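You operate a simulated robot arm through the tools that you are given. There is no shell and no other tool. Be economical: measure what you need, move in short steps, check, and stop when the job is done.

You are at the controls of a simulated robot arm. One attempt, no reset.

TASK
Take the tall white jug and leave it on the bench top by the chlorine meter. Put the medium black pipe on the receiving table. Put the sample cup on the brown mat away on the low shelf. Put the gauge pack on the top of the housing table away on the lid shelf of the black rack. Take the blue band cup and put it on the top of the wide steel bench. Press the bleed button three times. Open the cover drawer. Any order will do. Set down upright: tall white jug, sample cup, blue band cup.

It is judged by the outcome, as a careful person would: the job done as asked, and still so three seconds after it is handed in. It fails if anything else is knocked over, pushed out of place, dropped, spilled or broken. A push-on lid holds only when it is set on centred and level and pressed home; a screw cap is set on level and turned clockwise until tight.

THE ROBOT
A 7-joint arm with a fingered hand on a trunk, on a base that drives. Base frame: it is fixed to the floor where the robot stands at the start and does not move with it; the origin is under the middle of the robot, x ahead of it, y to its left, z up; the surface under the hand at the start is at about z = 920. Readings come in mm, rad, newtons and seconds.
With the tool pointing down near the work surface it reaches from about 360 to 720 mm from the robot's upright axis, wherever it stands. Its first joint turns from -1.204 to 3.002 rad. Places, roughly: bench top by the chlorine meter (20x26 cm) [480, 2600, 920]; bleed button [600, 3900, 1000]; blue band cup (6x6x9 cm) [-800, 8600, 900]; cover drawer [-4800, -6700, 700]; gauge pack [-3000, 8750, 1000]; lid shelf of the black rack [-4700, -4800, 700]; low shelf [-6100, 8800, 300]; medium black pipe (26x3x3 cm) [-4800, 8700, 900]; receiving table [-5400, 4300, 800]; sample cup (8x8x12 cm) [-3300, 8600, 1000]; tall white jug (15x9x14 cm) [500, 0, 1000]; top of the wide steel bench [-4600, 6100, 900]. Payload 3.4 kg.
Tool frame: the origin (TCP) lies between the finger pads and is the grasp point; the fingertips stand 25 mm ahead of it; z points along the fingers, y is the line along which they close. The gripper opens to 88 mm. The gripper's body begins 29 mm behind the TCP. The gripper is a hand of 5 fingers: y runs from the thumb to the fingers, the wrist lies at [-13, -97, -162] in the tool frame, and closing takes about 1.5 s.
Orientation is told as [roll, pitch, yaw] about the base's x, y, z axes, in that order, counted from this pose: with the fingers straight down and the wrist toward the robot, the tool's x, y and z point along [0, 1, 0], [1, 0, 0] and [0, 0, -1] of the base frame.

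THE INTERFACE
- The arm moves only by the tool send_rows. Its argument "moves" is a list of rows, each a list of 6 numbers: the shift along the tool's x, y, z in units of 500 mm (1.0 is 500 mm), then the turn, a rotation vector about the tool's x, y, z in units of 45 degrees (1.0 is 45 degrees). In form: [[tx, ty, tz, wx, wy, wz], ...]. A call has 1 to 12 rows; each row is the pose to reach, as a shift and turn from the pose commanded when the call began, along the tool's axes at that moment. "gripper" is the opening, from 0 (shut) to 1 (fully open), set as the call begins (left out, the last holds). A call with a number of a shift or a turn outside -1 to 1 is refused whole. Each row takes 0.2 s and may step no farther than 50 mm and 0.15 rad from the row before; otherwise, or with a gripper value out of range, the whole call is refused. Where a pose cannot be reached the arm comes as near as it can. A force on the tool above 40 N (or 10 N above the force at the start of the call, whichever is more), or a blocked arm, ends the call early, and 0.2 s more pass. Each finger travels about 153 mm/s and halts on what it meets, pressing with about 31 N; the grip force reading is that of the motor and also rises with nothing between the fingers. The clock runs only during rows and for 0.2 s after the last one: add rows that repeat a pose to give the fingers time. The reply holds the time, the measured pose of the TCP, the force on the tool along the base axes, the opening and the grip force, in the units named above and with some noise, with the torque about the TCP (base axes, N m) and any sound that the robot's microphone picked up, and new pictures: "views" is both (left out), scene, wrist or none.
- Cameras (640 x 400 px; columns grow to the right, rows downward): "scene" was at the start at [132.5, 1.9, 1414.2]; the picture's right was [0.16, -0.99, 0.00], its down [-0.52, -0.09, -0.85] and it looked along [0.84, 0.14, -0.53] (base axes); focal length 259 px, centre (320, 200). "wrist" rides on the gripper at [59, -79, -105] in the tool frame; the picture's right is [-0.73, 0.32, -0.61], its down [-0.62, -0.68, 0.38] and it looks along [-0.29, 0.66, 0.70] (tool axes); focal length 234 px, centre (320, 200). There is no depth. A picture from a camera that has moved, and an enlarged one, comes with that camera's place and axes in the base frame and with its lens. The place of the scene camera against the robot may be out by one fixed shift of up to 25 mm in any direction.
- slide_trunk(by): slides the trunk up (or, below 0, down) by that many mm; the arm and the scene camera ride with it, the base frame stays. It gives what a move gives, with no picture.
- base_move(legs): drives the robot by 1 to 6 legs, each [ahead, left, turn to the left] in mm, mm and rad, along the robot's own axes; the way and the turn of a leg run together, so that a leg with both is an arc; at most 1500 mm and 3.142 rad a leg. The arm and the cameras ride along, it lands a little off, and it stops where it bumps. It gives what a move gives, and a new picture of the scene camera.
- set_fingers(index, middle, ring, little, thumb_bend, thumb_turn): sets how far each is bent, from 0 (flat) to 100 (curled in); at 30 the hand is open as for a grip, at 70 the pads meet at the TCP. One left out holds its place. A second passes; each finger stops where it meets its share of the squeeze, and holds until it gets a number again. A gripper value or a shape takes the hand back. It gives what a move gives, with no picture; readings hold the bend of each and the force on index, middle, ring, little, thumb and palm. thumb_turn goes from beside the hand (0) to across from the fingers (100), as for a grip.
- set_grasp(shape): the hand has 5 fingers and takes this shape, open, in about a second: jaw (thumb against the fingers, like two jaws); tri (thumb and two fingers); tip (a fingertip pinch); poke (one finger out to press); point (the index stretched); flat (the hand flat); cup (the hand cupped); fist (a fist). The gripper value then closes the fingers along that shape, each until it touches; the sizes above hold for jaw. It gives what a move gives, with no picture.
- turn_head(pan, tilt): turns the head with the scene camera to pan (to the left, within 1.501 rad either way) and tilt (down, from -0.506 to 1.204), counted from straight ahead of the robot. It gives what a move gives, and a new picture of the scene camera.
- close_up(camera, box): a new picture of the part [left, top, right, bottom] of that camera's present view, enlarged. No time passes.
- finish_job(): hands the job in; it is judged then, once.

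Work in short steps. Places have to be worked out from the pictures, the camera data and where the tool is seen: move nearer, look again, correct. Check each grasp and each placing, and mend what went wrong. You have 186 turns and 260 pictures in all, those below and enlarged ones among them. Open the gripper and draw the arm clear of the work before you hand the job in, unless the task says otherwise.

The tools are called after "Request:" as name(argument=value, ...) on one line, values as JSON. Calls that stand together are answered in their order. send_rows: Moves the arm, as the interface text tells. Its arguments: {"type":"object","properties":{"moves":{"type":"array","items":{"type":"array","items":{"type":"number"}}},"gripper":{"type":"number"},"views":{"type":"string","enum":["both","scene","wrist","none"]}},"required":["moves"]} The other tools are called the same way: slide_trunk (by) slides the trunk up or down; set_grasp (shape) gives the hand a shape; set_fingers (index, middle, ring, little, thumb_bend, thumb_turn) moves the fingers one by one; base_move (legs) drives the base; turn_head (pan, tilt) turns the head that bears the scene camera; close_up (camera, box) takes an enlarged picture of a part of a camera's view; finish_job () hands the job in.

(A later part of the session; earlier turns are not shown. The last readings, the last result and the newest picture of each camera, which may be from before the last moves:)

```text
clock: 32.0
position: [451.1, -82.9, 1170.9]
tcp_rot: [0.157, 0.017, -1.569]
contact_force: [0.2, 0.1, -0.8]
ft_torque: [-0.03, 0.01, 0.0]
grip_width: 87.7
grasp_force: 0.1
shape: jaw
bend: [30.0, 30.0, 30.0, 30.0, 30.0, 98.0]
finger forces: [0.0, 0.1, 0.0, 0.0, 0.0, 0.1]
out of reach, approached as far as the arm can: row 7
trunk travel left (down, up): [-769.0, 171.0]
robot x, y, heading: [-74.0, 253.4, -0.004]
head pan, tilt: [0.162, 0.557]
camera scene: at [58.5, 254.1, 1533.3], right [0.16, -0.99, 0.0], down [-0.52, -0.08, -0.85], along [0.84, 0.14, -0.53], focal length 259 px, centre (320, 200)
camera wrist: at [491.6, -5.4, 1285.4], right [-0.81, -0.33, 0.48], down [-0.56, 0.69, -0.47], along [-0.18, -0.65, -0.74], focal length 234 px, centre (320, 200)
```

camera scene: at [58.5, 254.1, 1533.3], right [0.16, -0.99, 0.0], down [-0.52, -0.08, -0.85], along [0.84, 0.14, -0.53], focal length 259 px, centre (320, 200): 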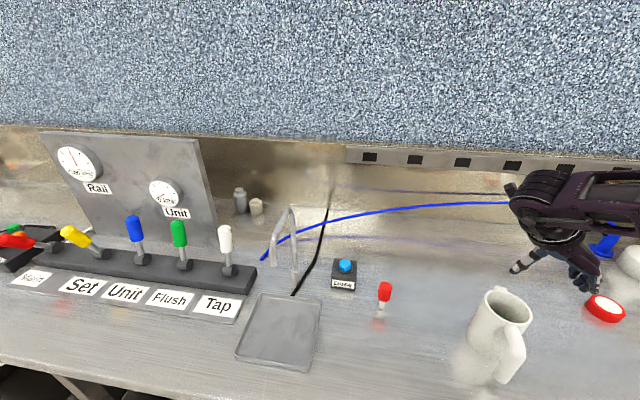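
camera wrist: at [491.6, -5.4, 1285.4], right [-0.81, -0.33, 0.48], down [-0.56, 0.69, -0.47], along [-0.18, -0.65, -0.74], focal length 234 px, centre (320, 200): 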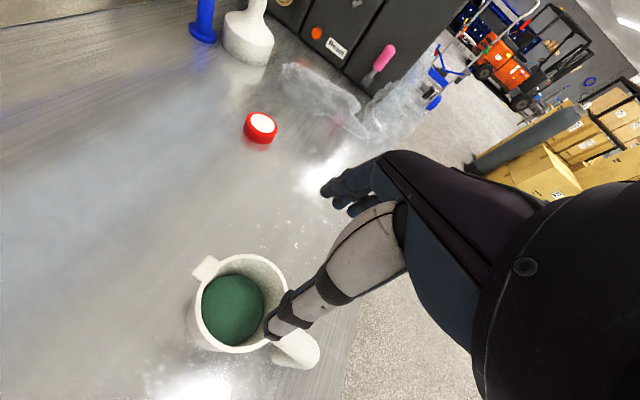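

Robot is better placed. I straighten the fingers vertical and align over the right wall.

Request:
send_rows(moves=[[0.01, 0.01, 0, 0, -0.1, 0], [0.016, 0.02, 0.02, 0, -0.2, 0], [0.016, 0.02, 0.06, 0, -0.2, 0]], views="wrist")

```text
clock: 32.8
position: [467.5, -92.8, 1137.0]
tcp_rot: [0.003, 0.015, -1.567]
contact_force: [-0.5, -0.9, 0.2]
ft_torque: [0.01, -0.03, -0.01]
grip_width: 87.8
grasp_force: 0.1
shape: jaw
bend: [30.0, 30.0, 30.0, 30.0, 30.0, 98.0]
finger forces: [0.0, 0.0, 0.0, 0.0, 0.0, 0.0]
out of reach, approached as far as the arm can: row 1, 2, 3
trunk travel left (down, up): [-769.0, 171.0]
robot x, y, heading: [-71.0, 253.1, 0.001]
head pan, tilt: [0.162, 0.557]
camera wrist: at [525.2, -14.9, 1243.8], right [-0.73, -0.34, 0.6], down [-0.63, 0.68, -0.37], along [-0.29, -0.65, -0.71], focal length 234 px, centre (320, 200)
```

wrist: 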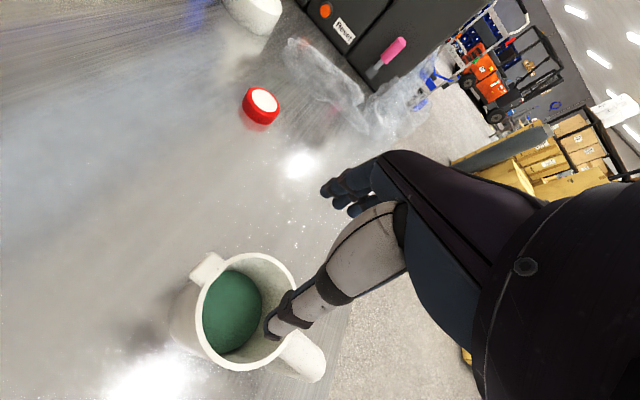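

Thumb is over the jug mouth, fingers outside. I shift 8 mm back and descend with the trunk partway to check.

Request:
send_rows(moves=[[-0.016, 0, 0, 0, 0, 0]], views="none")

Request:
slide_trunk(by=-45)

Request:
send_rows(moves=[[0, 0, 0, 0, 0, 0]])

```text
clock: 33.2
position: [463.5, -94.6, 1131.7]
tcp_rot: [0.0, 0.015, -1.569]
contact_force: [-0.2, -0.5, 0.5]
ft_torque: [-0.03, 0.01, -0.01]
grip_width: 87.6
grasp_force: 0.0
shape: jaw
bend: [30.0, 30.0, 30.0, 30.0, 30.0, 98.0]
finger forces: [0.1, 0.1, 0.0, 0.0, 0.1, 0.0]
out of reach, approached as far as the arm can: row 1
trunk travel left (down, up): [-769.0, 171.0]
robot x, y, heading: [-73.2, 251.0, -0.005]
head pan, tilt: [0.162, 0.557]
```

```text
clock: 34.0
position: [462.1, -94.1, 1087.9]
tcp_rot: [0.0, 0.015, -1.568]
contact_force: [-1.2, -0.5, -0.5]
ft_torque: [-0.02, -0.01, -0.01]
grip_width: 87.8
grasp_force: 0.0
shape: jaw
bend: [30.0, 30.0, 30.0, 30.0, 30.0, 98.0]
finger forces: [0.0, 0.0, 0.0, 0.0, 0.0, 0.0]
trunk travel left (down, up): [-724.0, 216.0]
robot x, y, heading: [-76.3, 251.7, -0.002]
head pan, tilt: [0.162, 0.557]
```

```text
clock: 34.4
position: [463.6, -93.6, 1088.1]
tcp_rot: [-0.001, 0.015, -1.566]
contact_force: [0.5, 0.5, 0.0]
ft_torque: [0.03, 0.0, 0.02]
grip_width: 88.3
grasp_force: 0.0
shape: jaw
bend: [30.0, 30.0, 30.0, 30.0, 30.0, 98.0]
finger forces: [0.0, 0.1, 0.0, 0.0, 0.0, 0.1]
trunk travel left (down, up): [-724.0, 216.0]
robot x, y, heading: [-78.5, 252.9, -0.009]
head pan, tilt: [0.162, 0.557]
camera scene: at [59.1, 254.5, 1488.2], right [0.16, -0.99, 0.0], down [-0.52, -0.08, -0.85], along [0.84, 0.14, -0.53], focal length 259 px, centre (320, 200)
camera wrist: at [520.9, -16.2, 1194.0], right [-0.72, -0.33, 0.6], down [-0.63, 0.69, -0.37], along [-0.29, -0.65, -0.71], focal length 234 px, centre (320, 200)
```

scene: 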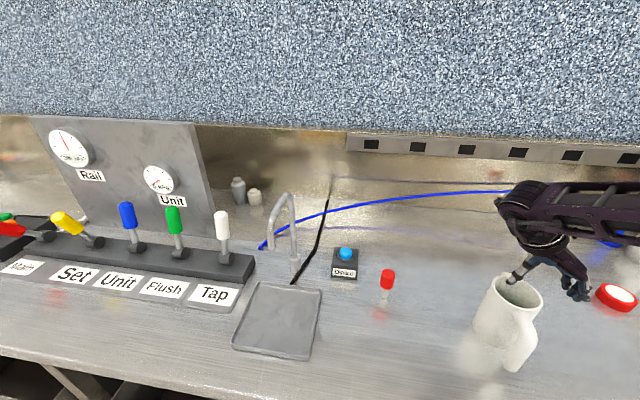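
wrist: 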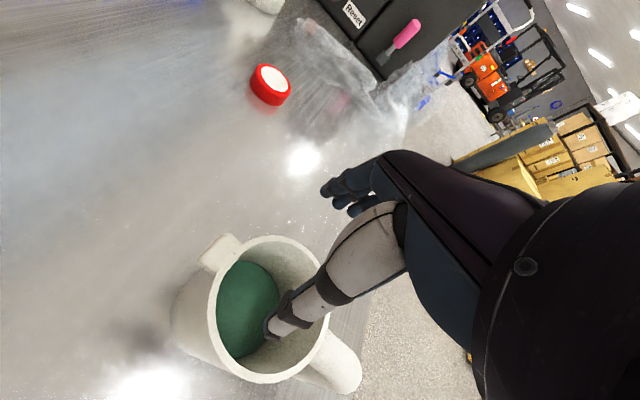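

Thumb is in the mouth. I descend 42 mm more and close.

Request:
slide_trunk(by=-42)

Request:
send_rows(moves=[[0, 0, 0, 0, 0, 0], [0, 0, 0, 0, 0, 0], [0, 0, 0, 0, 0, 0], [0, 0, 0, 0, 0, 0], [0, 0, 0, 0, 0, 0], [0, 0, 0, 0, 0, 0], [0, 0, 0, 0, 0, 0], [0, 0, 0, 0, 0, 0]], gripper=0)

```text
clock: 35.3
position: [464.4, -93.6, 1044.9]
tcp_rot: [0.0, 0.016, -1.567]
contact_force: [-0.5, 0.2, -0.6]
ft_torque: [0.01, -0.01, 0.03]
grip_width: 87.9
grasp_force: 0.1
shape: jaw
bend: [30.0, 30.0, 30.0, 30.0, 30.0, 98.0]
finger forces: [0.0, 0.0, 0.0, 0.0, 0.0, 0.0]
trunk travel left (down, up): [-682.0, 258.0]
robot x, y, heading: [-78.2, 249.2, -0.002]
head pan, tilt: [0.162, 0.557]
```

```text
clock: 37.1
position: [464.7, -93.3, 1045.1]
tcp_rot: [0.0, 0.016, -1.567]
contact_force: [-1.2, -0.2, 0.2]
ft_torque: [-0.03, -0.02, 0.02]
grip_width: 0.0
grasp_force: 31.3
shape: jaw
bend: [70.0, 62.0, 70.0, 70.0, 55.0, 100.0]
finger forces: [16.3, 6.7, 3.3, 0.1, 25.6, 0.0]
trunk travel left (down, up): [-682.0, 258.0]
robot x, y, heading: [-73.2, 247.9, -0.005]
head pan, tilt: [0.162, 0.557]
camera scene: at [59.4, 254.2, 1446.2], right [0.16, -0.99, 0.0], down [-0.52, -0.08, -0.85], along [0.84, 0.14, -0.53], focal length 259 px, centre (320, 200)
camera wrist: at [521.1, -16.3, 1151.7], right [-0.72, -0.33, 0.6], down [-0.63, 0.69, -0.37], along [-0.29, -0.65, -0.71], focal length 234 px, centre (320, 200)
```

scene: 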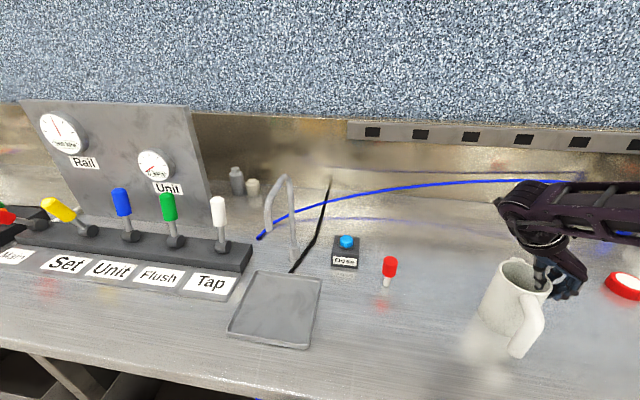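
wrist: 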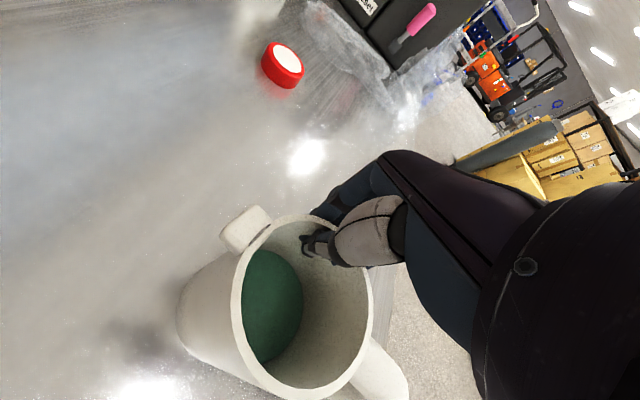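

Wall gripped between thumb and fingers. I lift 15 mm and check.

Request:
slide_trunk(by=15)

Request:
send_rows(moves=[[0, 0, 0, 0, 0, 0]])

Request:
close_up(camera="scene", box=[420, 200, 640, 400])

```text
clock: 37.7
position: [464.4, -93.5, 1059.7]
tcp_rot: [-0.001, 0.015, -1.566]
contact_force: [-0.1, 0.0, -4.9]
ft_torque: [-0.13, -0.03, -0.01]
grip_width: 0.0
grasp_force: 30.7
shape: jaw
bend: [69.0, 62.0, 70.0, 70.0, 55.0, 100.0]
finger forces: [18.6, 6.6, 1.6, 0.1, 26.7, 0.0]
trunk travel left (down, up): [-697.0, 243.0]
robot x, y, heading: [-73.5, 250.7, 0.001]
head pan, tilt: [0.162, 0.557]
```

```text
clock: 38.1
position: [463.9, -94.0, 1059.5]
tcp_rot: [0.0, 0.016, -1.568]
contact_force: [0.2, 0.0, -4.8]
ft_torque: [-0.13, -0.01, 0.02]
grip_width: 0.0
grasp_force: 30.7
shape: jaw
bend: [69.0, 62.0, 70.0, 70.0, 55.0, 100.0]
finger forces: [18.8, 6.8, 1.5, 0.0, 27.0, 0.0]
trunk travel left (down, up): [-697.0, 243.0]
robot x, y, heading: [-73.5, 251.8, -0.001]
head pan, tilt: [0.162, 0.557]
camera scene: at [59.6, 254.1, 1461.1], right [0.16, -0.99, 0.0], down [-0.52, -0.08, -0.85], along [0.84, 0.14, -0.53], focal length 259 px, centre (320, 200)
camera wrist: at [521.3, -16.4, 1166.6], right [-0.72, -0.33, 0.6], down [-0.63, 0.69, -0.37], along [-0.29, -0.65, -0.71], focal length 234 px, centre (320, 200)
```

scene: 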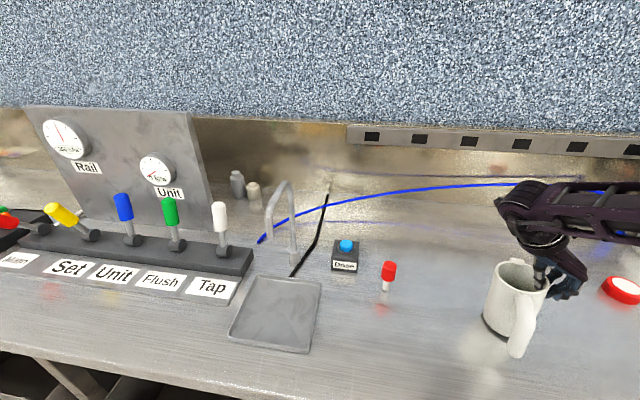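
wrist: 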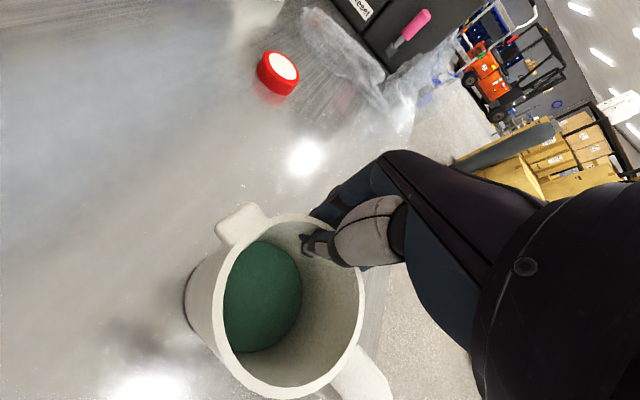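

```text
2.00 times, centred on (530, 300) of scene
camera zoom: at [59.6, 254.1, 1461.1], right [0.16, -0.99, 0.0], down [-0.52, -0.08, -0.85], along [0.84, 0.14, -0.53], focal length 519 px, centre (-100, 0)
```

zoom: 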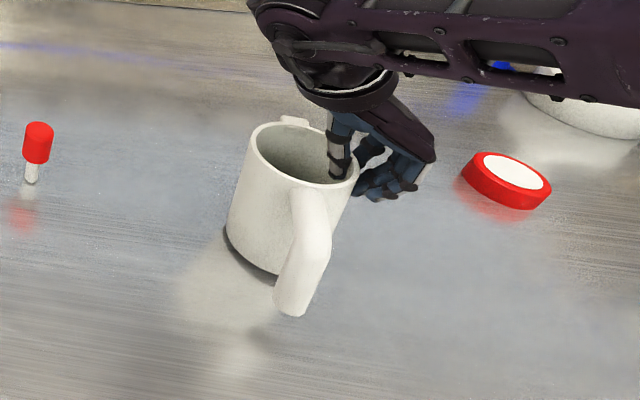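

The jug is held upright (4.8 N). I raise, back the base off, and look left along the way.

Request:
slide_trunk(by=130)

Request:
base_move(legs=[[-300, 0, 0]])

Request:
turn_head(pan=1.3, tilt=0.3)

```text
clock: 39.7
position: [465.1, -95.3, 1190.5]
tcp_rot: [-0.003, 0.014, -1.569]
contact_force: [-0.1, 0.6, -3.8]
ft_torque: [-0.1, -0.03, 0.01]
grip_width: 0.0
grasp_force: 30.8
shape: jaw
bend: [69.0, 62.0, 70.0, 70.0, 55.0, 100.0]
finger forces: [18.7, 6.7, 1.6, 0.0, 27.1, 0.0]
trunk travel left (down, up): [-827.0, 113.0]
robot x, y, heading: [-75.3, 250.9, 0.001]
head pan, tilt: [0.162, 0.557]
```

```text
clock: 41.8
position: [161.9, -92.5, 1189.6]
tcp_rot: [-0.002, 0.015, -1.564]
contact_force: [0.4, -0.2, -3.4]
ft_torque: [-0.12, -0.04, 0.02]
grip_width: 0.1
grasp_force: 30.6
shape: jaw
bend: [69.0, 62.0, 70.0, 70.0, 55.0, 100.0]
finger forces: [18.8, 6.8, 1.7, 0.0, 26.9, 0.1]
trunk travel left (down, up): [-827.0, 113.0]
robot x, y, heading: [-373.9, 252.8, 0.0]
head pan, tilt: [0.162, 0.557]
camera scene: at [-243.5, 254.2, 1591.0], right [0.16, -0.99, 0.0], down [-0.52, -0.09, -0.85], along [0.84, 0.14, -0.53], focal length 259 px, centre (320, 200)
```

scene: 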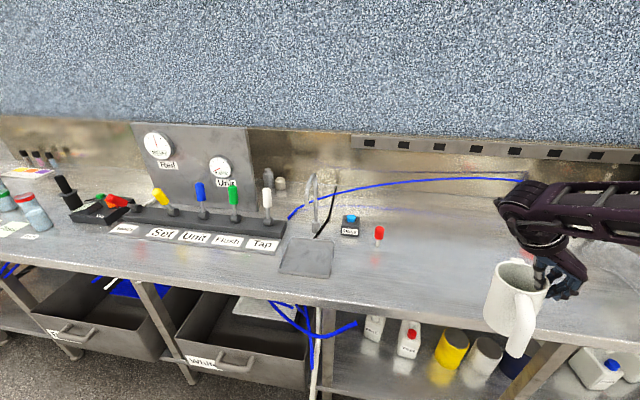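

```text
clock: 43.1
position: [161.3, -92.3, 1190.4]
tcp_rot: [0.002, 0.018, -1.564]
contact_force: [0.0, -0.8, -4.0]
ft_torque: [-0.14, -0.04, 0.01]
grip_width: 0.1
grasp_force: 31.8
shape: jaw
bend: [69.0, 62.0, 70.0, 70.0, 55.0, 100.0]
finger forces: [18.8, 6.7, 1.8, 0.1, 26.8, 0.1]
trunk travel left (down, up): [-827.0, 113.0]
robot x, y, heading: [-378.0, 250.1, 0.006]
head pan, tilt: [1.3, 0.3]
camera scene: at [-308.3, 329.7, 1614.8], right [0.96, -0.27, 0.0], down [-0.08, -0.28, -0.96], along [0.25, 0.92, -0.3], focal length 259 px, centre (320, 200)
```

scene: 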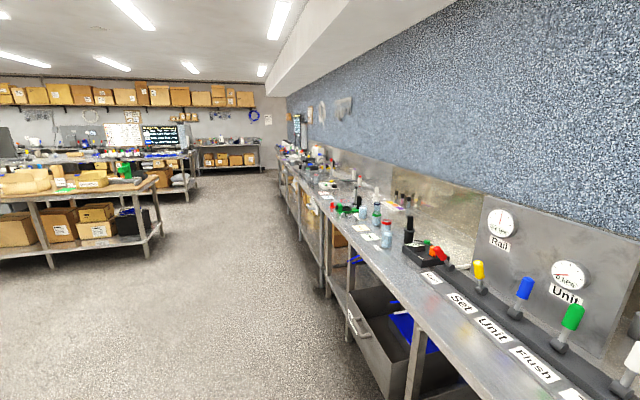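

The aisle on the left is clear. I drive left about 2650 mm.

Request:
base_move(legs=[[0, 1350, 0], [0, 1300, 0]])

Request:
turn_head(pan=-0.3, tilt=0.55)

```text
clock: 55.9
position: [109.9, 2573.4, 1189.2]
tcp_rot: [0.001, 0.016, -1.499]
contact_force: [-0.2, -0.6, -3.9]
ft_torque: [-0.12, -0.03, 0.0]
grip_width: 0.2
grasp_force: 30.5
shape: jaw
bend: [69.0, 62.0, 70.0, 70.0, 55.0, 100.0]
finger forces: [18.8, 6.7, 1.7, 0.0, 27.0, 0.1]
trunk travel left (down, up): [-827.0, 113.0]
robot x, y, heading: [-451.8, 2883.4, 0.064]
head pan, tilt: [1.3, 0.3]
camera scene: at [-385.9, 2963.7, 1614.9], right [0.98, -0.2, 0.0], down [-0.06, -0.29, -0.96], along [0.19, 0.94, -0.3], focal length 259 px, centre (320, 200)
```

scene: 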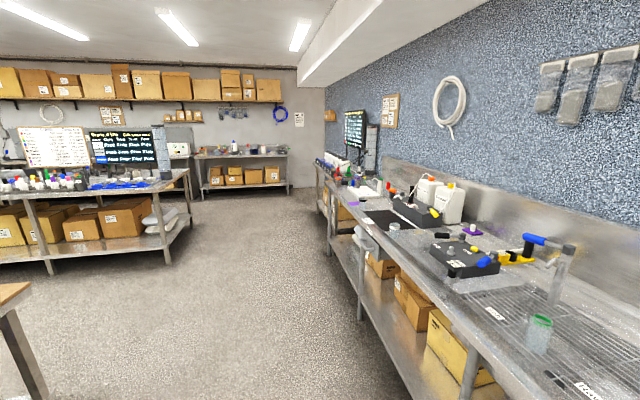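

```text
clock: 57.6
position: [110.7, 2572.4, 1189.8]
tcp_rot: [-0.001, 0.016, -1.497]
contact_force: [0.2, 0.0, -5.3]
ft_torque: [-0.11, -0.03, -0.01]
grip_width: 0.0
grasp_force: 30.9
shape: jaw
bend: [69.0, 62.0, 70.0, 70.0, 55.0, 100.0]
finger forces: [18.8, 6.7, 1.8, 0.1, 27.0, 0.0]
trunk travel left (down, up): [-827.0, 113.0]
robot x, y, heading: [-452.1, 2883.8, 0.067]
head pan, tilt: [-0.3, 0.55]
camera scene: at [-317.4, 2851.9, 1591.8], right [-0.23, -0.97, 0.0], down [-0.51, 0.12, -0.85], along [0.83, -0.2, -0.52], focal length 259 px, centre (320, 200)
```

scene: 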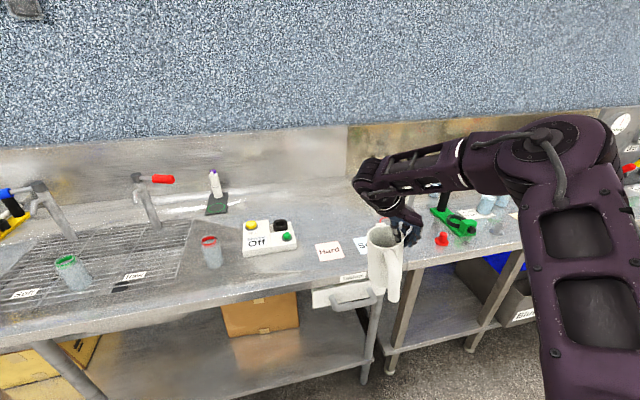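

Request:
close_up(camera="scene", box=[180, 160, 420, 310])

Request:
turn_head(pan=-0.5, tilt=0.6)

```text
2.67 times, centred on (300, 235) of scene
camera zoom: at [-317.4, 2851.9, 1591.8], right [-0.23, -0.97, 0.0], down [-0.51, 0.12, -0.85], along [0.83, -0.2, -0.52], focal length 692 px, centre (373, 107)
```

zoom: 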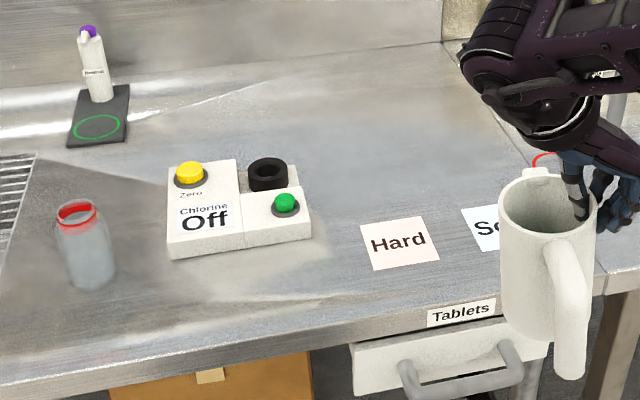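

```text
clock: 58.3
position: [111.4, 2573.0, 1189.5]
tcp_rot: [-0.001, 0.016, -1.5]
contact_force: [0.7, 0.7, -4.2]
ft_torque: [-0.11, -0.01, -0.02]
grip_width: 0.0
grasp_force: 31.2
shape: jaw
bend: [69.0, 62.0, 70.0, 70.0, 55.0, 100.0]
finger forces: [18.8, 6.7, 1.7, 0.1, 27.0, 0.0]
trunk travel left (down, up): [-827.0, 113.0]
robot x, y, heading: [-453.4, 2884.6, 0.062]
head pan, tilt: [-0.499, 0.6]
camera scene: at [-324.5, 2835.6, 1587.3], right [-0.42, -0.91, 0.0], down [-0.51, 0.24, -0.82], along [0.75, -0.34, -0.57], focal length 259 px, centre (320, 200)
```

scene: 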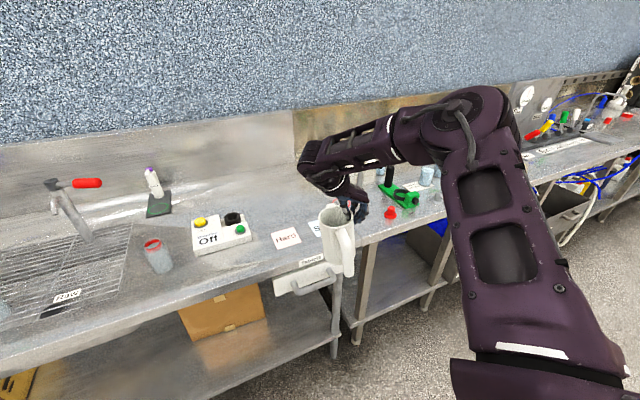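

The chlorine meter is identified; free bench at (500, 2600) right of it, behind the cards. I square up and drive in with the jug held high.

Request:
base_move(legs=[[0, 0, -0.065], [395, 20, 0]])

Request:
close_up(camera="scene", box=[180, 150, 440, 350])

```text
clock: 61.3
position: [497.3, 2561.3, 1190.2]
tcp_rot: [0.0, 0.015, -1.559]
contact_force: [0.6, 0.5, -4.0]
ft_torque: [-0.1, 0.0, 0.0]
grip_width: 0.0
grasp_force: 31.4
shape: jaw
bend: [69.0, 62.0, 70.0, 70.0, 55.0, 100.0]
finger forces: [18.8, 6.9, 1.7, 0.0, 27.1, 0.0]
trunk travel left (down, up): [-827.0, 113.0]
robot x, y, heading: [-42.8, 2908.0, 0.012]
head pan, tilt: [-0.499, 0.6]
camera scene: at [78.5, 2849.6, 1587.4], right [-0.47, -0.88, 0.0], down [-0.5, 0.27, -0.82], along [0.73, -0.39, -0.57], focal length 259 px, centre (320, 200)
```

scene: 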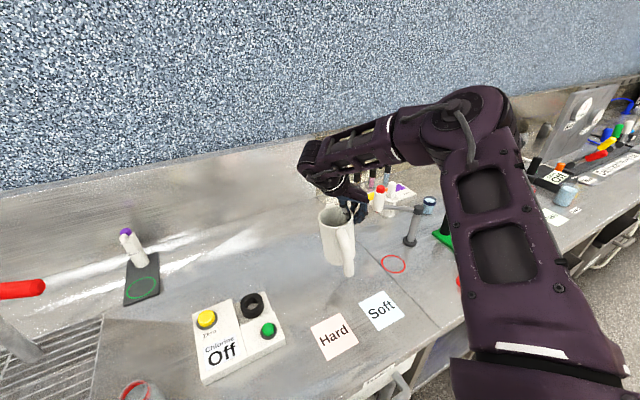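

```text
2.00 times, centred on (310, 250) of scene
camera zoom: at [78.5, 2849.6, 1587.4], right [-0.47, -0.88, 0.0], down [-0.5, 0.27, -0.82], along [0.73, -0.39, -0.57], focal length 519 px, centre (340, 100)
```

zoom: 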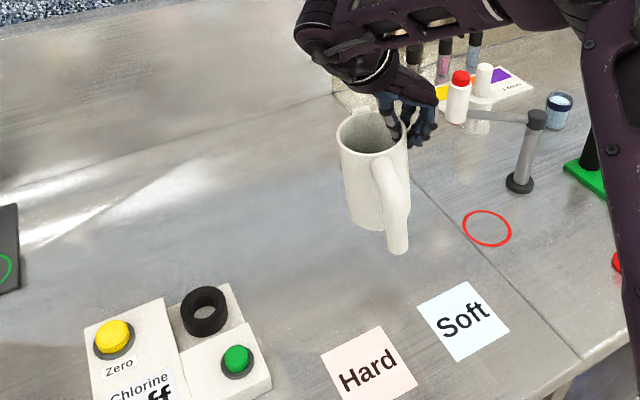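

Position is good (free area behind the "Hard" card, right of the meter). I lower with the trunk.

Request:
slide_trunk(by=-130)

Request:
slide_trunk(by=-11)

Request:
send_rows(moves=[[0, 0, 0, 0, 0, 0]])

```text
clock: 62.9
position: [497.9, 2561.8, 1059.0]
tcp_rot: [-0.001, 0.017, -1.559]
contact_force: [-1.0, 0.7, -4.9]
ft_torque: [-0.11, -0.02, 0.01]
grip_width: 0.0
grasp_force: 30.7
shape: jaw
bend: [69.0, 62.0, 70.0, 70.0, 55.0, 100.0]
finger forces: [18.8, 6.9, 1.7, 0.0, 27.2, 0.0]
trunk travel left (down, up): [-697.0, 243.0]
robot x, y, heading: [-42.9, 2903.8, 0.005]
head pan, tilt: [-0.499, 0.6]
```

```text
clock: 63.5
position: [497.3, 2561.9, 1048.9]
tcp_rot: [0.001, 0.018, -1.558]
contact_force: [0.3, -0.8, -2.0]
ft_torque: [0.01, 0.01, -0.01]
grip_width: 0.0
grasp_force: 31.1
shape: jaw
bend: [69.0, 62.0, 70.0, 70.0, 55.0, 100.0]
finger forces: [18.4, 6.3, 2.2, 0.1, 26.1, 0.0]
trunk travel left (down, up): [-686.0, 254.0]
robot x, y, heading: [-39.8, 2906.9, 0.006]
head pan, tilt: [-0.499, 0.6]
```

```text
clock: 63.9
position: [496.6, 2561.6, 1048.5]
tcp_rot: [-0.001, 0.015, -1.56]
contact_force: [-0.5, 0.5, -3.4]
ft_torque: [0.0, -0.04, 0.04]
grip_width: 0.0
grasp_force: 31.2
shape: jaw
bend: [69.0, 62.0, 70.0, 70.0, 55.0, 100.0]
finger forces: [18.3, 6.3, 2.1, 0.0, 26.2, 0.0]
trunk travel left (down, up): [-686.0, 254.0]
robot x, y, heading: [-44.7, 2904.8, 0.007]
head pan, tilt: [-0.499, 0.6]
camera scene: at [79.1, 2849.7, 1446.3], right [-0.47, -0.88, 0.0], down [-0.5, 0.27, -0.82], along [0.73, -0.39, -0.57], focal length 259 px, centre (320, 200)
camera wrist: at [553.5, 2639.8, 1155.4], right [-0.72, -0.34, 0.6], down [-0.63, 0.68, -0.37], along [-0.28, -0.65, -0.71], focal length 234 px, centre (320, 200)
```

scene: 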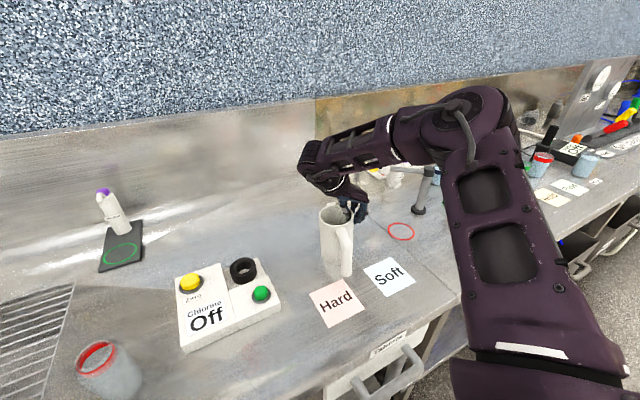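
wrist: 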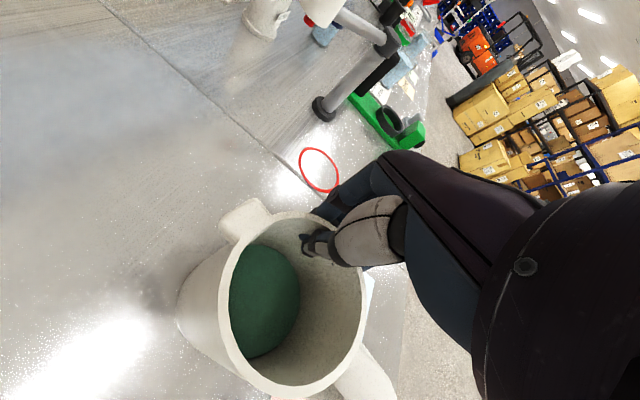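

Base just touching; 4 mm more, then release.

Request:
slide_trunk(by=-4)

Request:
send_rows(moves=[[0, 0, 0, 0, 0, 0], [0, 0, 0, 0, 0, 0], [0, 0, 0, 0, 0, 0], [0, 0, 0, 0, 0, 0], [0, 0, 0, 0, 0, 0]], gripper=1, views="wrist")

Request:
slide_trunk(by=150)

Request:
close_up(camera="scene", box=[200, 150, 480, 370])

```text
clock: 64.4
position: [496.0, 2562.2, 1045.3]
tcp_rot: [-0.001, 0.015, -1.557]
contact_force: [0.5, -1.6, -0.9]
ft_torque: [-0.03, -0.05, 0.03]
grip_width: 0.0
grasp_force: 31.0
shape: jaw
bend: [69.0, 62.0, 70.0, 70.0, 55.0, 100.0]
finger forces: [19.1, 6.6, 2.5, 0.1, 26.1, 0.1]
trunk travel left (down, up): [-682.0, 258.0]
robot x, y, heading: [-42.8, 2905.1, 0.008]
head pan, tilt: [-0.499, 0.6]
```

```text
clock: 65.6
position: [496.5, 2561.7, 1045.2]
tcp_rot: [0.001, 0.015, -1.558]
contact_force: [0.2, 0.3, -0.3]
ft_torque: [0.01, 0.01, 0.0]
grip_width: 87.6
grasp_force: 0.1
shape: jaw
bend: [30.0, 30.0, 30.0, 30.0, 30.0, 98.0]
finger forces: [0.1, 0.0, 0.0, 0.0, 0.1, 0.1]
trunk travel left (down, up): [-682.0, 258.0]
robot x, y, heading: [-40.2, 2902.8, 0.007]
head pan, tilt: [-0.499, 0.6]
camera wrist: at [553.1, 2640.1, 1151.8], right [-0.72, -0.34, 0.6], down [-0.63, 0.68, -0.37], along [-0.28, -0.65, -0.71], focal length 234 px, centre (320, 200)
```

wrist: 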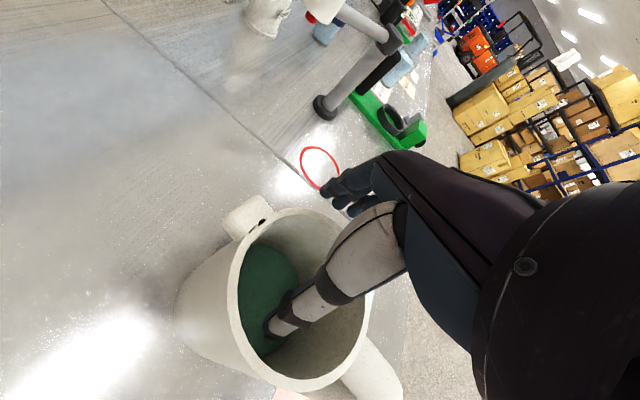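

```text
clock: 67.4
position: [496.3, 2561.9, 1194.2]
tcp_rot: [-0.001, 0.017, -1.56]
contact_force: [-0.5, 0.5, -0.7]
ft_torque: [0.01, 0.02, 0.0]
grip_width: 87.7
grasp_force: 0.1
shape: jaw
bend: [30.0, 30.0, 30.0, 30.0, 30.0, 98.0]
finger forces: [0.0, 0.0, 0.1, 0.0, 0.0, 0.0]
trunk travel left (down, up): [-832.0, 108.0]
robot x, y, heading: [-43.5, 2905.4, 0.005]
head pan, tilt: [-0.499, 0.6]
```

```text
1.82 times, centred on (340, 260) of scene
camera zoom: at [78.6, 2849.9, 1592.3], right [-0.47, -0.88, 0.0], down [-0.5, 0.27, -0.82], along [0.73, -0.39, -0.57], focal length 472 px, centre (284, 91)
```

zoom: 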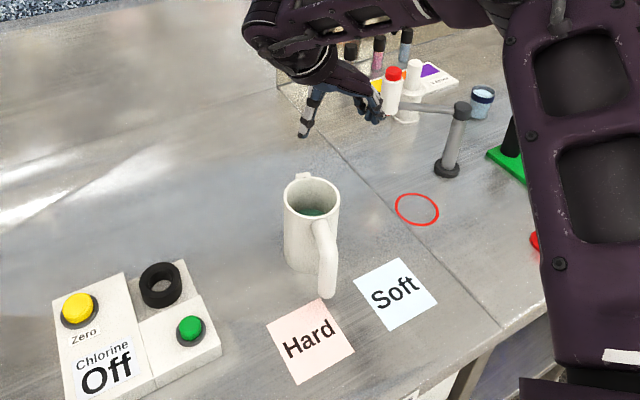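

Jug stands upright by the meter. Next the bleed button at (600, 3900): I back off and drive left to look.

Request:
base_move(legs=[[-330, 0, 0], [0, 1100, 0]])

Request:
turn_head(pan=0.1, tilt=0.5)

```text
clock: 74.8
position: [156.0, 3671.3, 1193.7]
tcp_rot: [0.001, 0.015, -1.555]
contact_force: [-0.1, -0.1, -0.1]
ft_torque: [0.05, 0.0, 0.0]
grip_width: 87.3
grasp_force: 0.1
shape: jaw
bend: [30.0, 30.0, 30.0, 30.0, 30.0, 98.0]
finger forces: [0.0, 0.0, 0.1, 0.0, 0.0, 0.0]
trunk travel left (down, up): [-832.0, 108.0]
robot x, y, heading: [-388.2, 4011.7, 0.012]
head pan, tilt: [-0.499, 0.6]
camera scene: at [-263.5, 3957.3, 1592.4], right [-0.47, -0.88, 0.0], down [-0.5, 0.26, -0.82], along [0.73, -0.39, -0.57], focal length 259 px, centre (320, 200)
```

scene: 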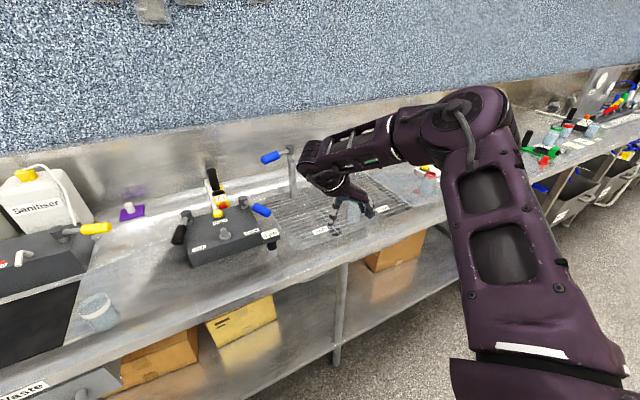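

```text
clock: 75.8
position: [156.3, 3671.4, 1195.4]
tcp_rot: [-0.002, 0.015, -1.555]
contact_force: [0.5, 0.5, -0.1]
ft_torque: [-0.01, -0.03, 0.0]
grip_width: 87.6
grasp_force: 0.1
shape: jaw
bend: [30.0, 30.0, 30.0, 30.0, 30.0, 98.0]
finger forces: [0.0, 0.0, 0.0, 0.1, 0.0, 0.0]
trunk travel left (down, up): [-832.0, 108.0]
robot x, y, heading: [-384.1, 4009.1, 0.012]
head pan, tilt: [0.099, 0.499]
camera scene: at [-251.2, 4008.8, 1601.5], right [0.11, -0.99, 0.0], down [-0.48, -0.05, -0.88], along [0.87, 0.1, -0.48], focal length 259 px, centre (320, 200)
```

scene: 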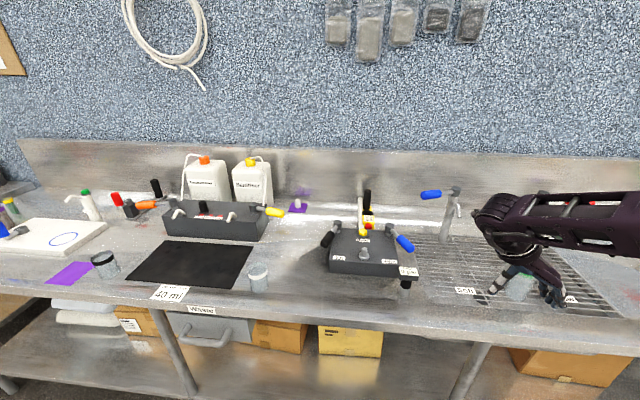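

Request:
close_up(camera="scene", box=[300, 180, 430, 300])

```text
3.33 times, centred on (365, 240) of scene
camera zoom: at [-251.2, 4008.8, 1601.5], right [0.11, -0.99, 0.0], down [-0.48, -0.05, -0.88], along [0.87, 0.1, -0.48], focal length 865 px, centre (170, 67)
```

zoom: 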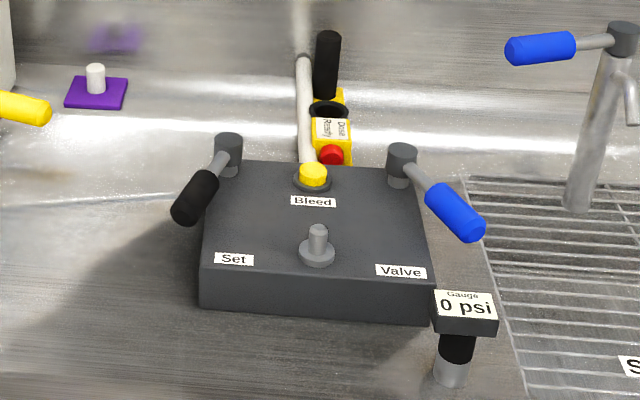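

The yellow Bleed button is on top of the black box at about (600, 3935). I turn the hand back to yaw 0 and take the poke shape.

Request:
send_rows(moves=[[0, 0, 0, 0, 0, -0.17], [0, 0, 0, 0, 0, -0.34], [0, 0, 0, 0, 0, -0.51], [0, 0, 0, 0, 0, -0.68], [0, 0, 0, 0, 0, -0.84], [0, 0, 0, 0, 0, -1]], views="none")

Request:
send_rows(moves=[[0, 0, 0, 0, 0, -0.17], [0, 0, 0, 0, 0, -0.34], [0, 0, 0, 0, 0, -0.51], [0, 0, 0, 0, 0, -0.68], [0, 0, 0, 0, 0, -0.84], [0, 0, 0, 0, 0, -0.98]], views="none")

Request:
set_grasp(shape="poke")

Request:
send_rows(moves=[[0, 0, 0, 0, 0, 0]])

```text
clock: 77.2
position: [155.1, 3670.6, 1194.4]
tcp_rot: [0.01, 0.012, -0.765]
contact_force: [0.3, -0.8, -0.3]
ft_torque: [0.0, -0.03, -0.04]
grip_width: 87.5
grasp_force: 0.0
shape: jaw
bend: [30.0, 30.0, 30.0, 30.0, 30.0, 98.0]
finger forces: [0.0, 0.0, 0.0, 0.0, 0.1, 0.1]
trunk travel left (down, up): [-832.0, 108.0]
robot x, y, heading: [-385.4, 4011.9, 0.015]
head pan, tilt: [0.099, 0.499]
```

```text
clock: 78.6
position: [156.6, 3670.9, 1195.2]
tcp_rot: [0.017, 0.001, 0.002]
contact_force: [-0.3, -0.9, 0.2]
ft_torque: [0.02, 0.01, -0.02]
grip_width: 87.5
grasp_force: 0.1
shape: jaw
bend: [30.0, 30.0, 30.0, 30.0, 30.0, 98.0]
finger forces: [0.1, 0.0, 0.0, 0.0, 0.0, 0.1]
trunk travel left (down, up): [-832.0, 108.0]
robot x, y, heading: [-383.9, 4011.0, 0.016]
head pan, tilt: [0.099, 0.499]
```

```text
clock: 79.5
position: [155.3, 3669.6, 1195.7]
tcp_rot: [0.017, -0.001, -0.002]
contact_force: [0.1, 0.6, 1.1]
ft_torque: [-0.01, -0.01, 0.02]
grip_width: 0.0
grasp_force: 0.1
shape: poke
bend: [70.0, 70.0, 99.0, 99.0, 100.0, 100.0]
finger forces: [0.0, 0.0, 0.1, 0.1, 0.0, 0.0]
trunk travel left (down, up): [-832.0, 108.0]
robot x, y, heading: [-385.2, 4009.7, 0.018]
head pan, tilt: [0.099, 0.499]
```

```text
clock: 79.9
position: [156.2, 3670.9, 1195.6]
tcp_rot: [0.016, -0.002, 0.0]
contact_force: [-0.1, 0.4, -0.3]
ft_torque: [-0.02, 0.03, 0.05]
grip_width: 0.1
grasp_force: 0.2
shape: poke
bend: [70.0, 70.0, 99.0, 99.0, 100.0, 100.0]
finger forces: [0.0, 0.0, 0.0, 0.1, 0.0, 0.0]
trunk travel left (down, up): [-832.0, 108.0]
robot x, y, heading: [-385.1, 4013.4, 0.012]
head pan, tilt: [0.099, 0.499]
camera scene: at [-251.2, 4009.0, 1601.5], right [0.11, -0.99, 0.0], down [-0.48, -0.05, -0.88], along [0.87, 0.1, -0.48], focal length 259 px, centre (320, 200)
camera wrist: at [75.6, 3728.3, 1301.6], right [0.32, -0.74, 0.6], down [-0.68, -0.62, -0.39], along [0.66, -0.28, -0.7], focal length 234 px, centre (320, 200)
```

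scene: 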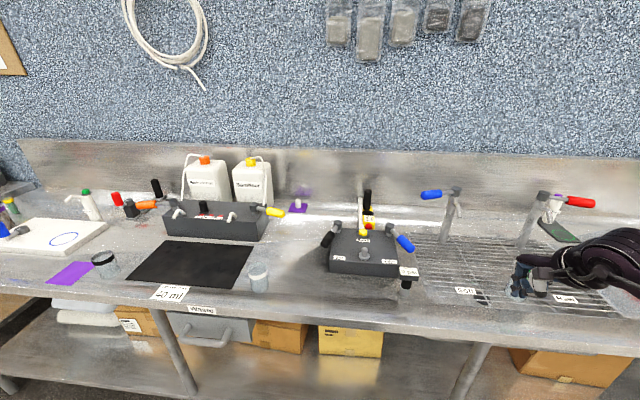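
wrist: 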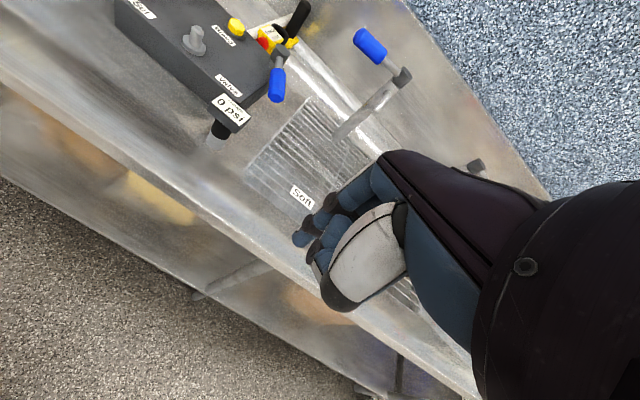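

Index and middle now point down. I drive in and bring the fingertips over the box's near side for a look.

Request:
base_move(legs=[[340, 60, 0]])

Request:
send_rows(moves=[[0.09, 0.02, 0, 0, 0, 0], [0.18, 0.04, 0, 0, 0, 0], [0.27, 0.06, 0, 0, 0, 0], [0.36, 0.08, 0, 0, 0, 0], [0.41, 0.1, 0, 0, 0, 0], [0.41, 0.16, 0.05, 0, 0, 0], [0.41, 0.2, 0.1, 0, 0, 0], [0.41, 0.2, 0.15, 0, 0, 0]])

```text
clock: 82.2
position: [497.2, 3734.4, 1195.8]
tcp_rot: [0.017, -0.001, -0.001]
contact_force: [-0.8, -0.7, -0.4]
ft_torque: [-0.03, -0.01, -0.02]
grip_width: 0.0
grasp_force: 0.1
shape: poke
bend: [70.0, 70.0, 99.0, 99.0, 100.0, 100.0]
finger forces: [0.1, 0.1, 0.1, 0.1, 0.0, 0.1]
trunk travel left (down, up): [-832.0, 108.0]
robot x, y, heading: [-45.4, 4073.4, 0.013]
head pan, tilt: [0.099, 0.499]
camera scene: at [90.1, 4072.3, 1601.5], right [0.11, -0.99, 0.0], down [-0.48, -0.05, -0.88], along [0.87, 0.1, -0.48], focal length 259 px, centre (320, 200)
```

scene: 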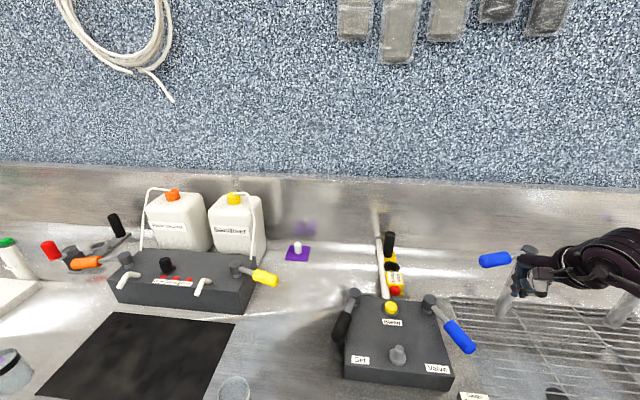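

```text
clock: 84.0
position: [598.1, 3938.4, 1123.4]
tcp_rot: [0.015, 0.0, 0.002]
contact_force: [0.5, -0.4, 1.1]
ft_torque: [-0.04, -0.03, 0.01]
grip_width: 0.0
grasp_force: 0.1
shape: poke
bend: [70.0, 70.0, 99.0, 99.0, 100.0, 100.0]
finger forces: [0.0, 0.1, 0.0, 0.0, 0.1, 0.0]
trunk travel left (down, up): [-832.0, 108.0]
robot x, y, heading: [-40.9, 4074.2, 0.013]
head pan, tilt: [0.099, 0.499]
camera scene: at [90.5, 4071.9, 1601.5], right [0.11, -0.99, 0.0], down [-0.48, -0.05, -0.88], along [0.87, 0.1, -0.48], focal length 259 px, centre (320, 200)
camera wrist: at [518.4, 3995.4, 1229.1], right [0.32, -0.74, 0.6], down [-0.68, -0.62, -0.39], along [0.66, -0.28, -0.7], focal length 234 px, centre (320, 200)
```

scene: 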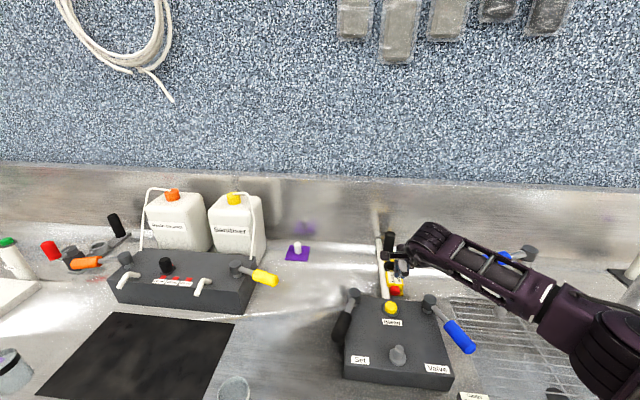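
wrist: 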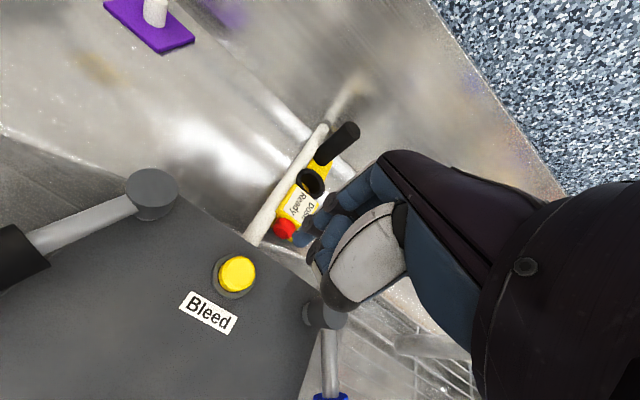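

Request:
close_up(camera="wrist", box=[220, 170, 420, 320])

Request:
close_up(camera="scene", box=[320, 200, 480, 360])

```text
2.67 times, centred on (320, 245) of wrist
camera zoom: at [518.4, 3995.4, 1229.1], right [0.32, -0.74, 0.6], down [-0.68, -0.62, -0.39], along [0.66, -0.28, -0.7], focal length 624 px, centre (320, 80)
```

zoom: 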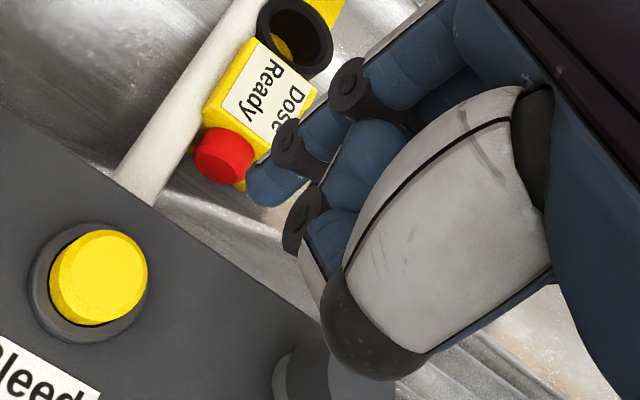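

```text
2.50 times, centred on (400, 280) of scene
camera zoom: at [90.5, 4071.9, 1601.5], right [0.11, -0.99, 0.0], down [-0.48, -0.05, -0.88], along [0.87, 0.1, -0.48], focal length 648 px, centre (120, 0)
```

zoom: 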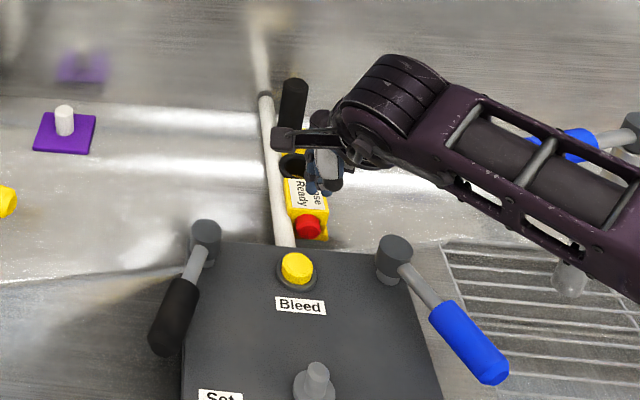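

Index tip sits about 25 mm ahead of the TCP. I curl the middle finger away, then align (about -7 mm x, +5 mm y) and descend to just above the button.

Request:
set_fingers(middle=98)

Request:
send_rows(moves=[[0.01, -0.014, 0, 0, 0, 0], [0.01, -0.014, 0.08, 0, 0, 0], [0.01, -0.014, 0.15, 0, 0, 0]])

Request:
close_up(camera="wrist", box=[220, 170, 420, 320])

```text
clock: 85.0
position: [600.0, 3938.6, 1122.0]
tcp_rot: [0.015, -0.001, 0.0]
contact_force: [-0.1, 0.5, -0.2]
ft_torque: [-0.02, -0.04, 0.02]
grip_width: 22.7
grasp_force: 0.0
shape: fingers
bend: [70.0, 98.0, 99.0, 99.0, 100.0, 100.0]
finger forces: [0.0, 0.1, 0.0, 0.0, 0.0, 0.0]
trunk travel left (down, up): [-832.0, 108.0]
robot x, y, heading: [-42.7, 4076.7, 0.008]
head pan, tilt: [0.099, 0.499]
```

```text
clock: 85.8
position: [592.3, 3947.9, 1046.3]
tcp_rot: [0.015, 0.0, -0.001]
contact_force: [-0.3, 0.1, 0.3]
ft_torque: [-0.05, 0.02, 0.0]
grip_width: 22.5
grasp_force: 0.1
shape: fingers
bend: [70.0, 98.0, 99.0, 99.0, 100.0, 100.0]
finger forces: [0.0, 0.1, 0.0, 0.1, 0.1, 0.1]
trunk travel left (down, up): [-832.0, 108.0]
robot x, y, heading: [-50.4, 4076.2, 0.013]
head pan, tilt: [0.099, 0.499]
camera scene: at [91.5, 4072.6, 1601.4], right [0.11, -0.99, 0.0], down [-0.48, -0.05, -0.88], along [0.87, 0.1, -0.48], focal length 259 px, centre (320, 200)
camera wrist: at [511.3, 4004.6, 1153.1], right [0.32, -0.74, 0.6], down [-0.68, -0.62, -0.39], along [0.66, -0.28, -0.7], focal length 234 px, centre (320, 200)
```

scene: 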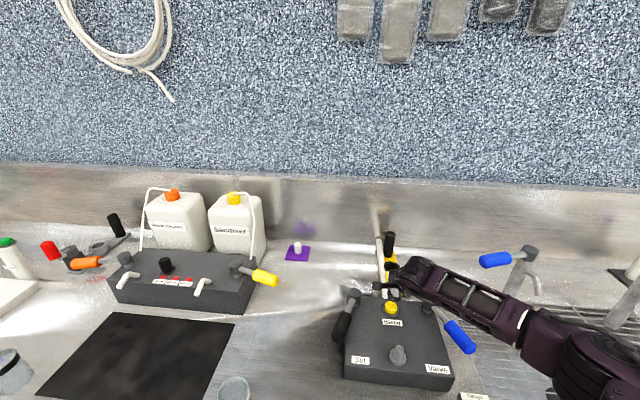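
wrist: 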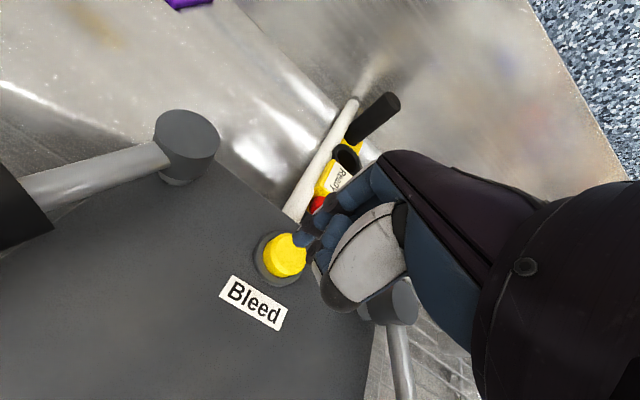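

```text
2.67 times, centred on (320, 245) of wrist
camera zoom: at [511.3, 4004.6, 1153.1], right [0.32, -0.74, 0.6], down [-0.68, -0.62, -0.39], along [0.66, -0.28, -0.7], focal length 624 px, centre (320, 80)
```

zoom: 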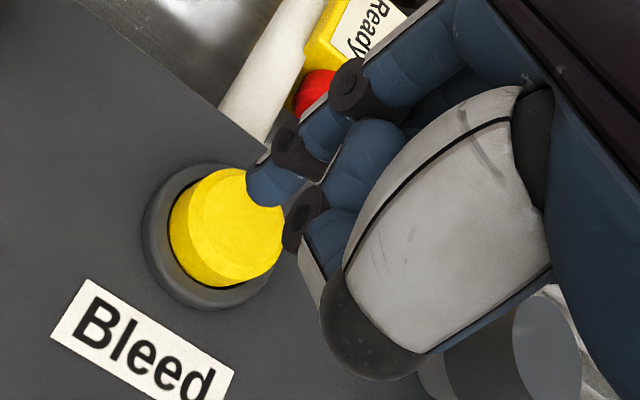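

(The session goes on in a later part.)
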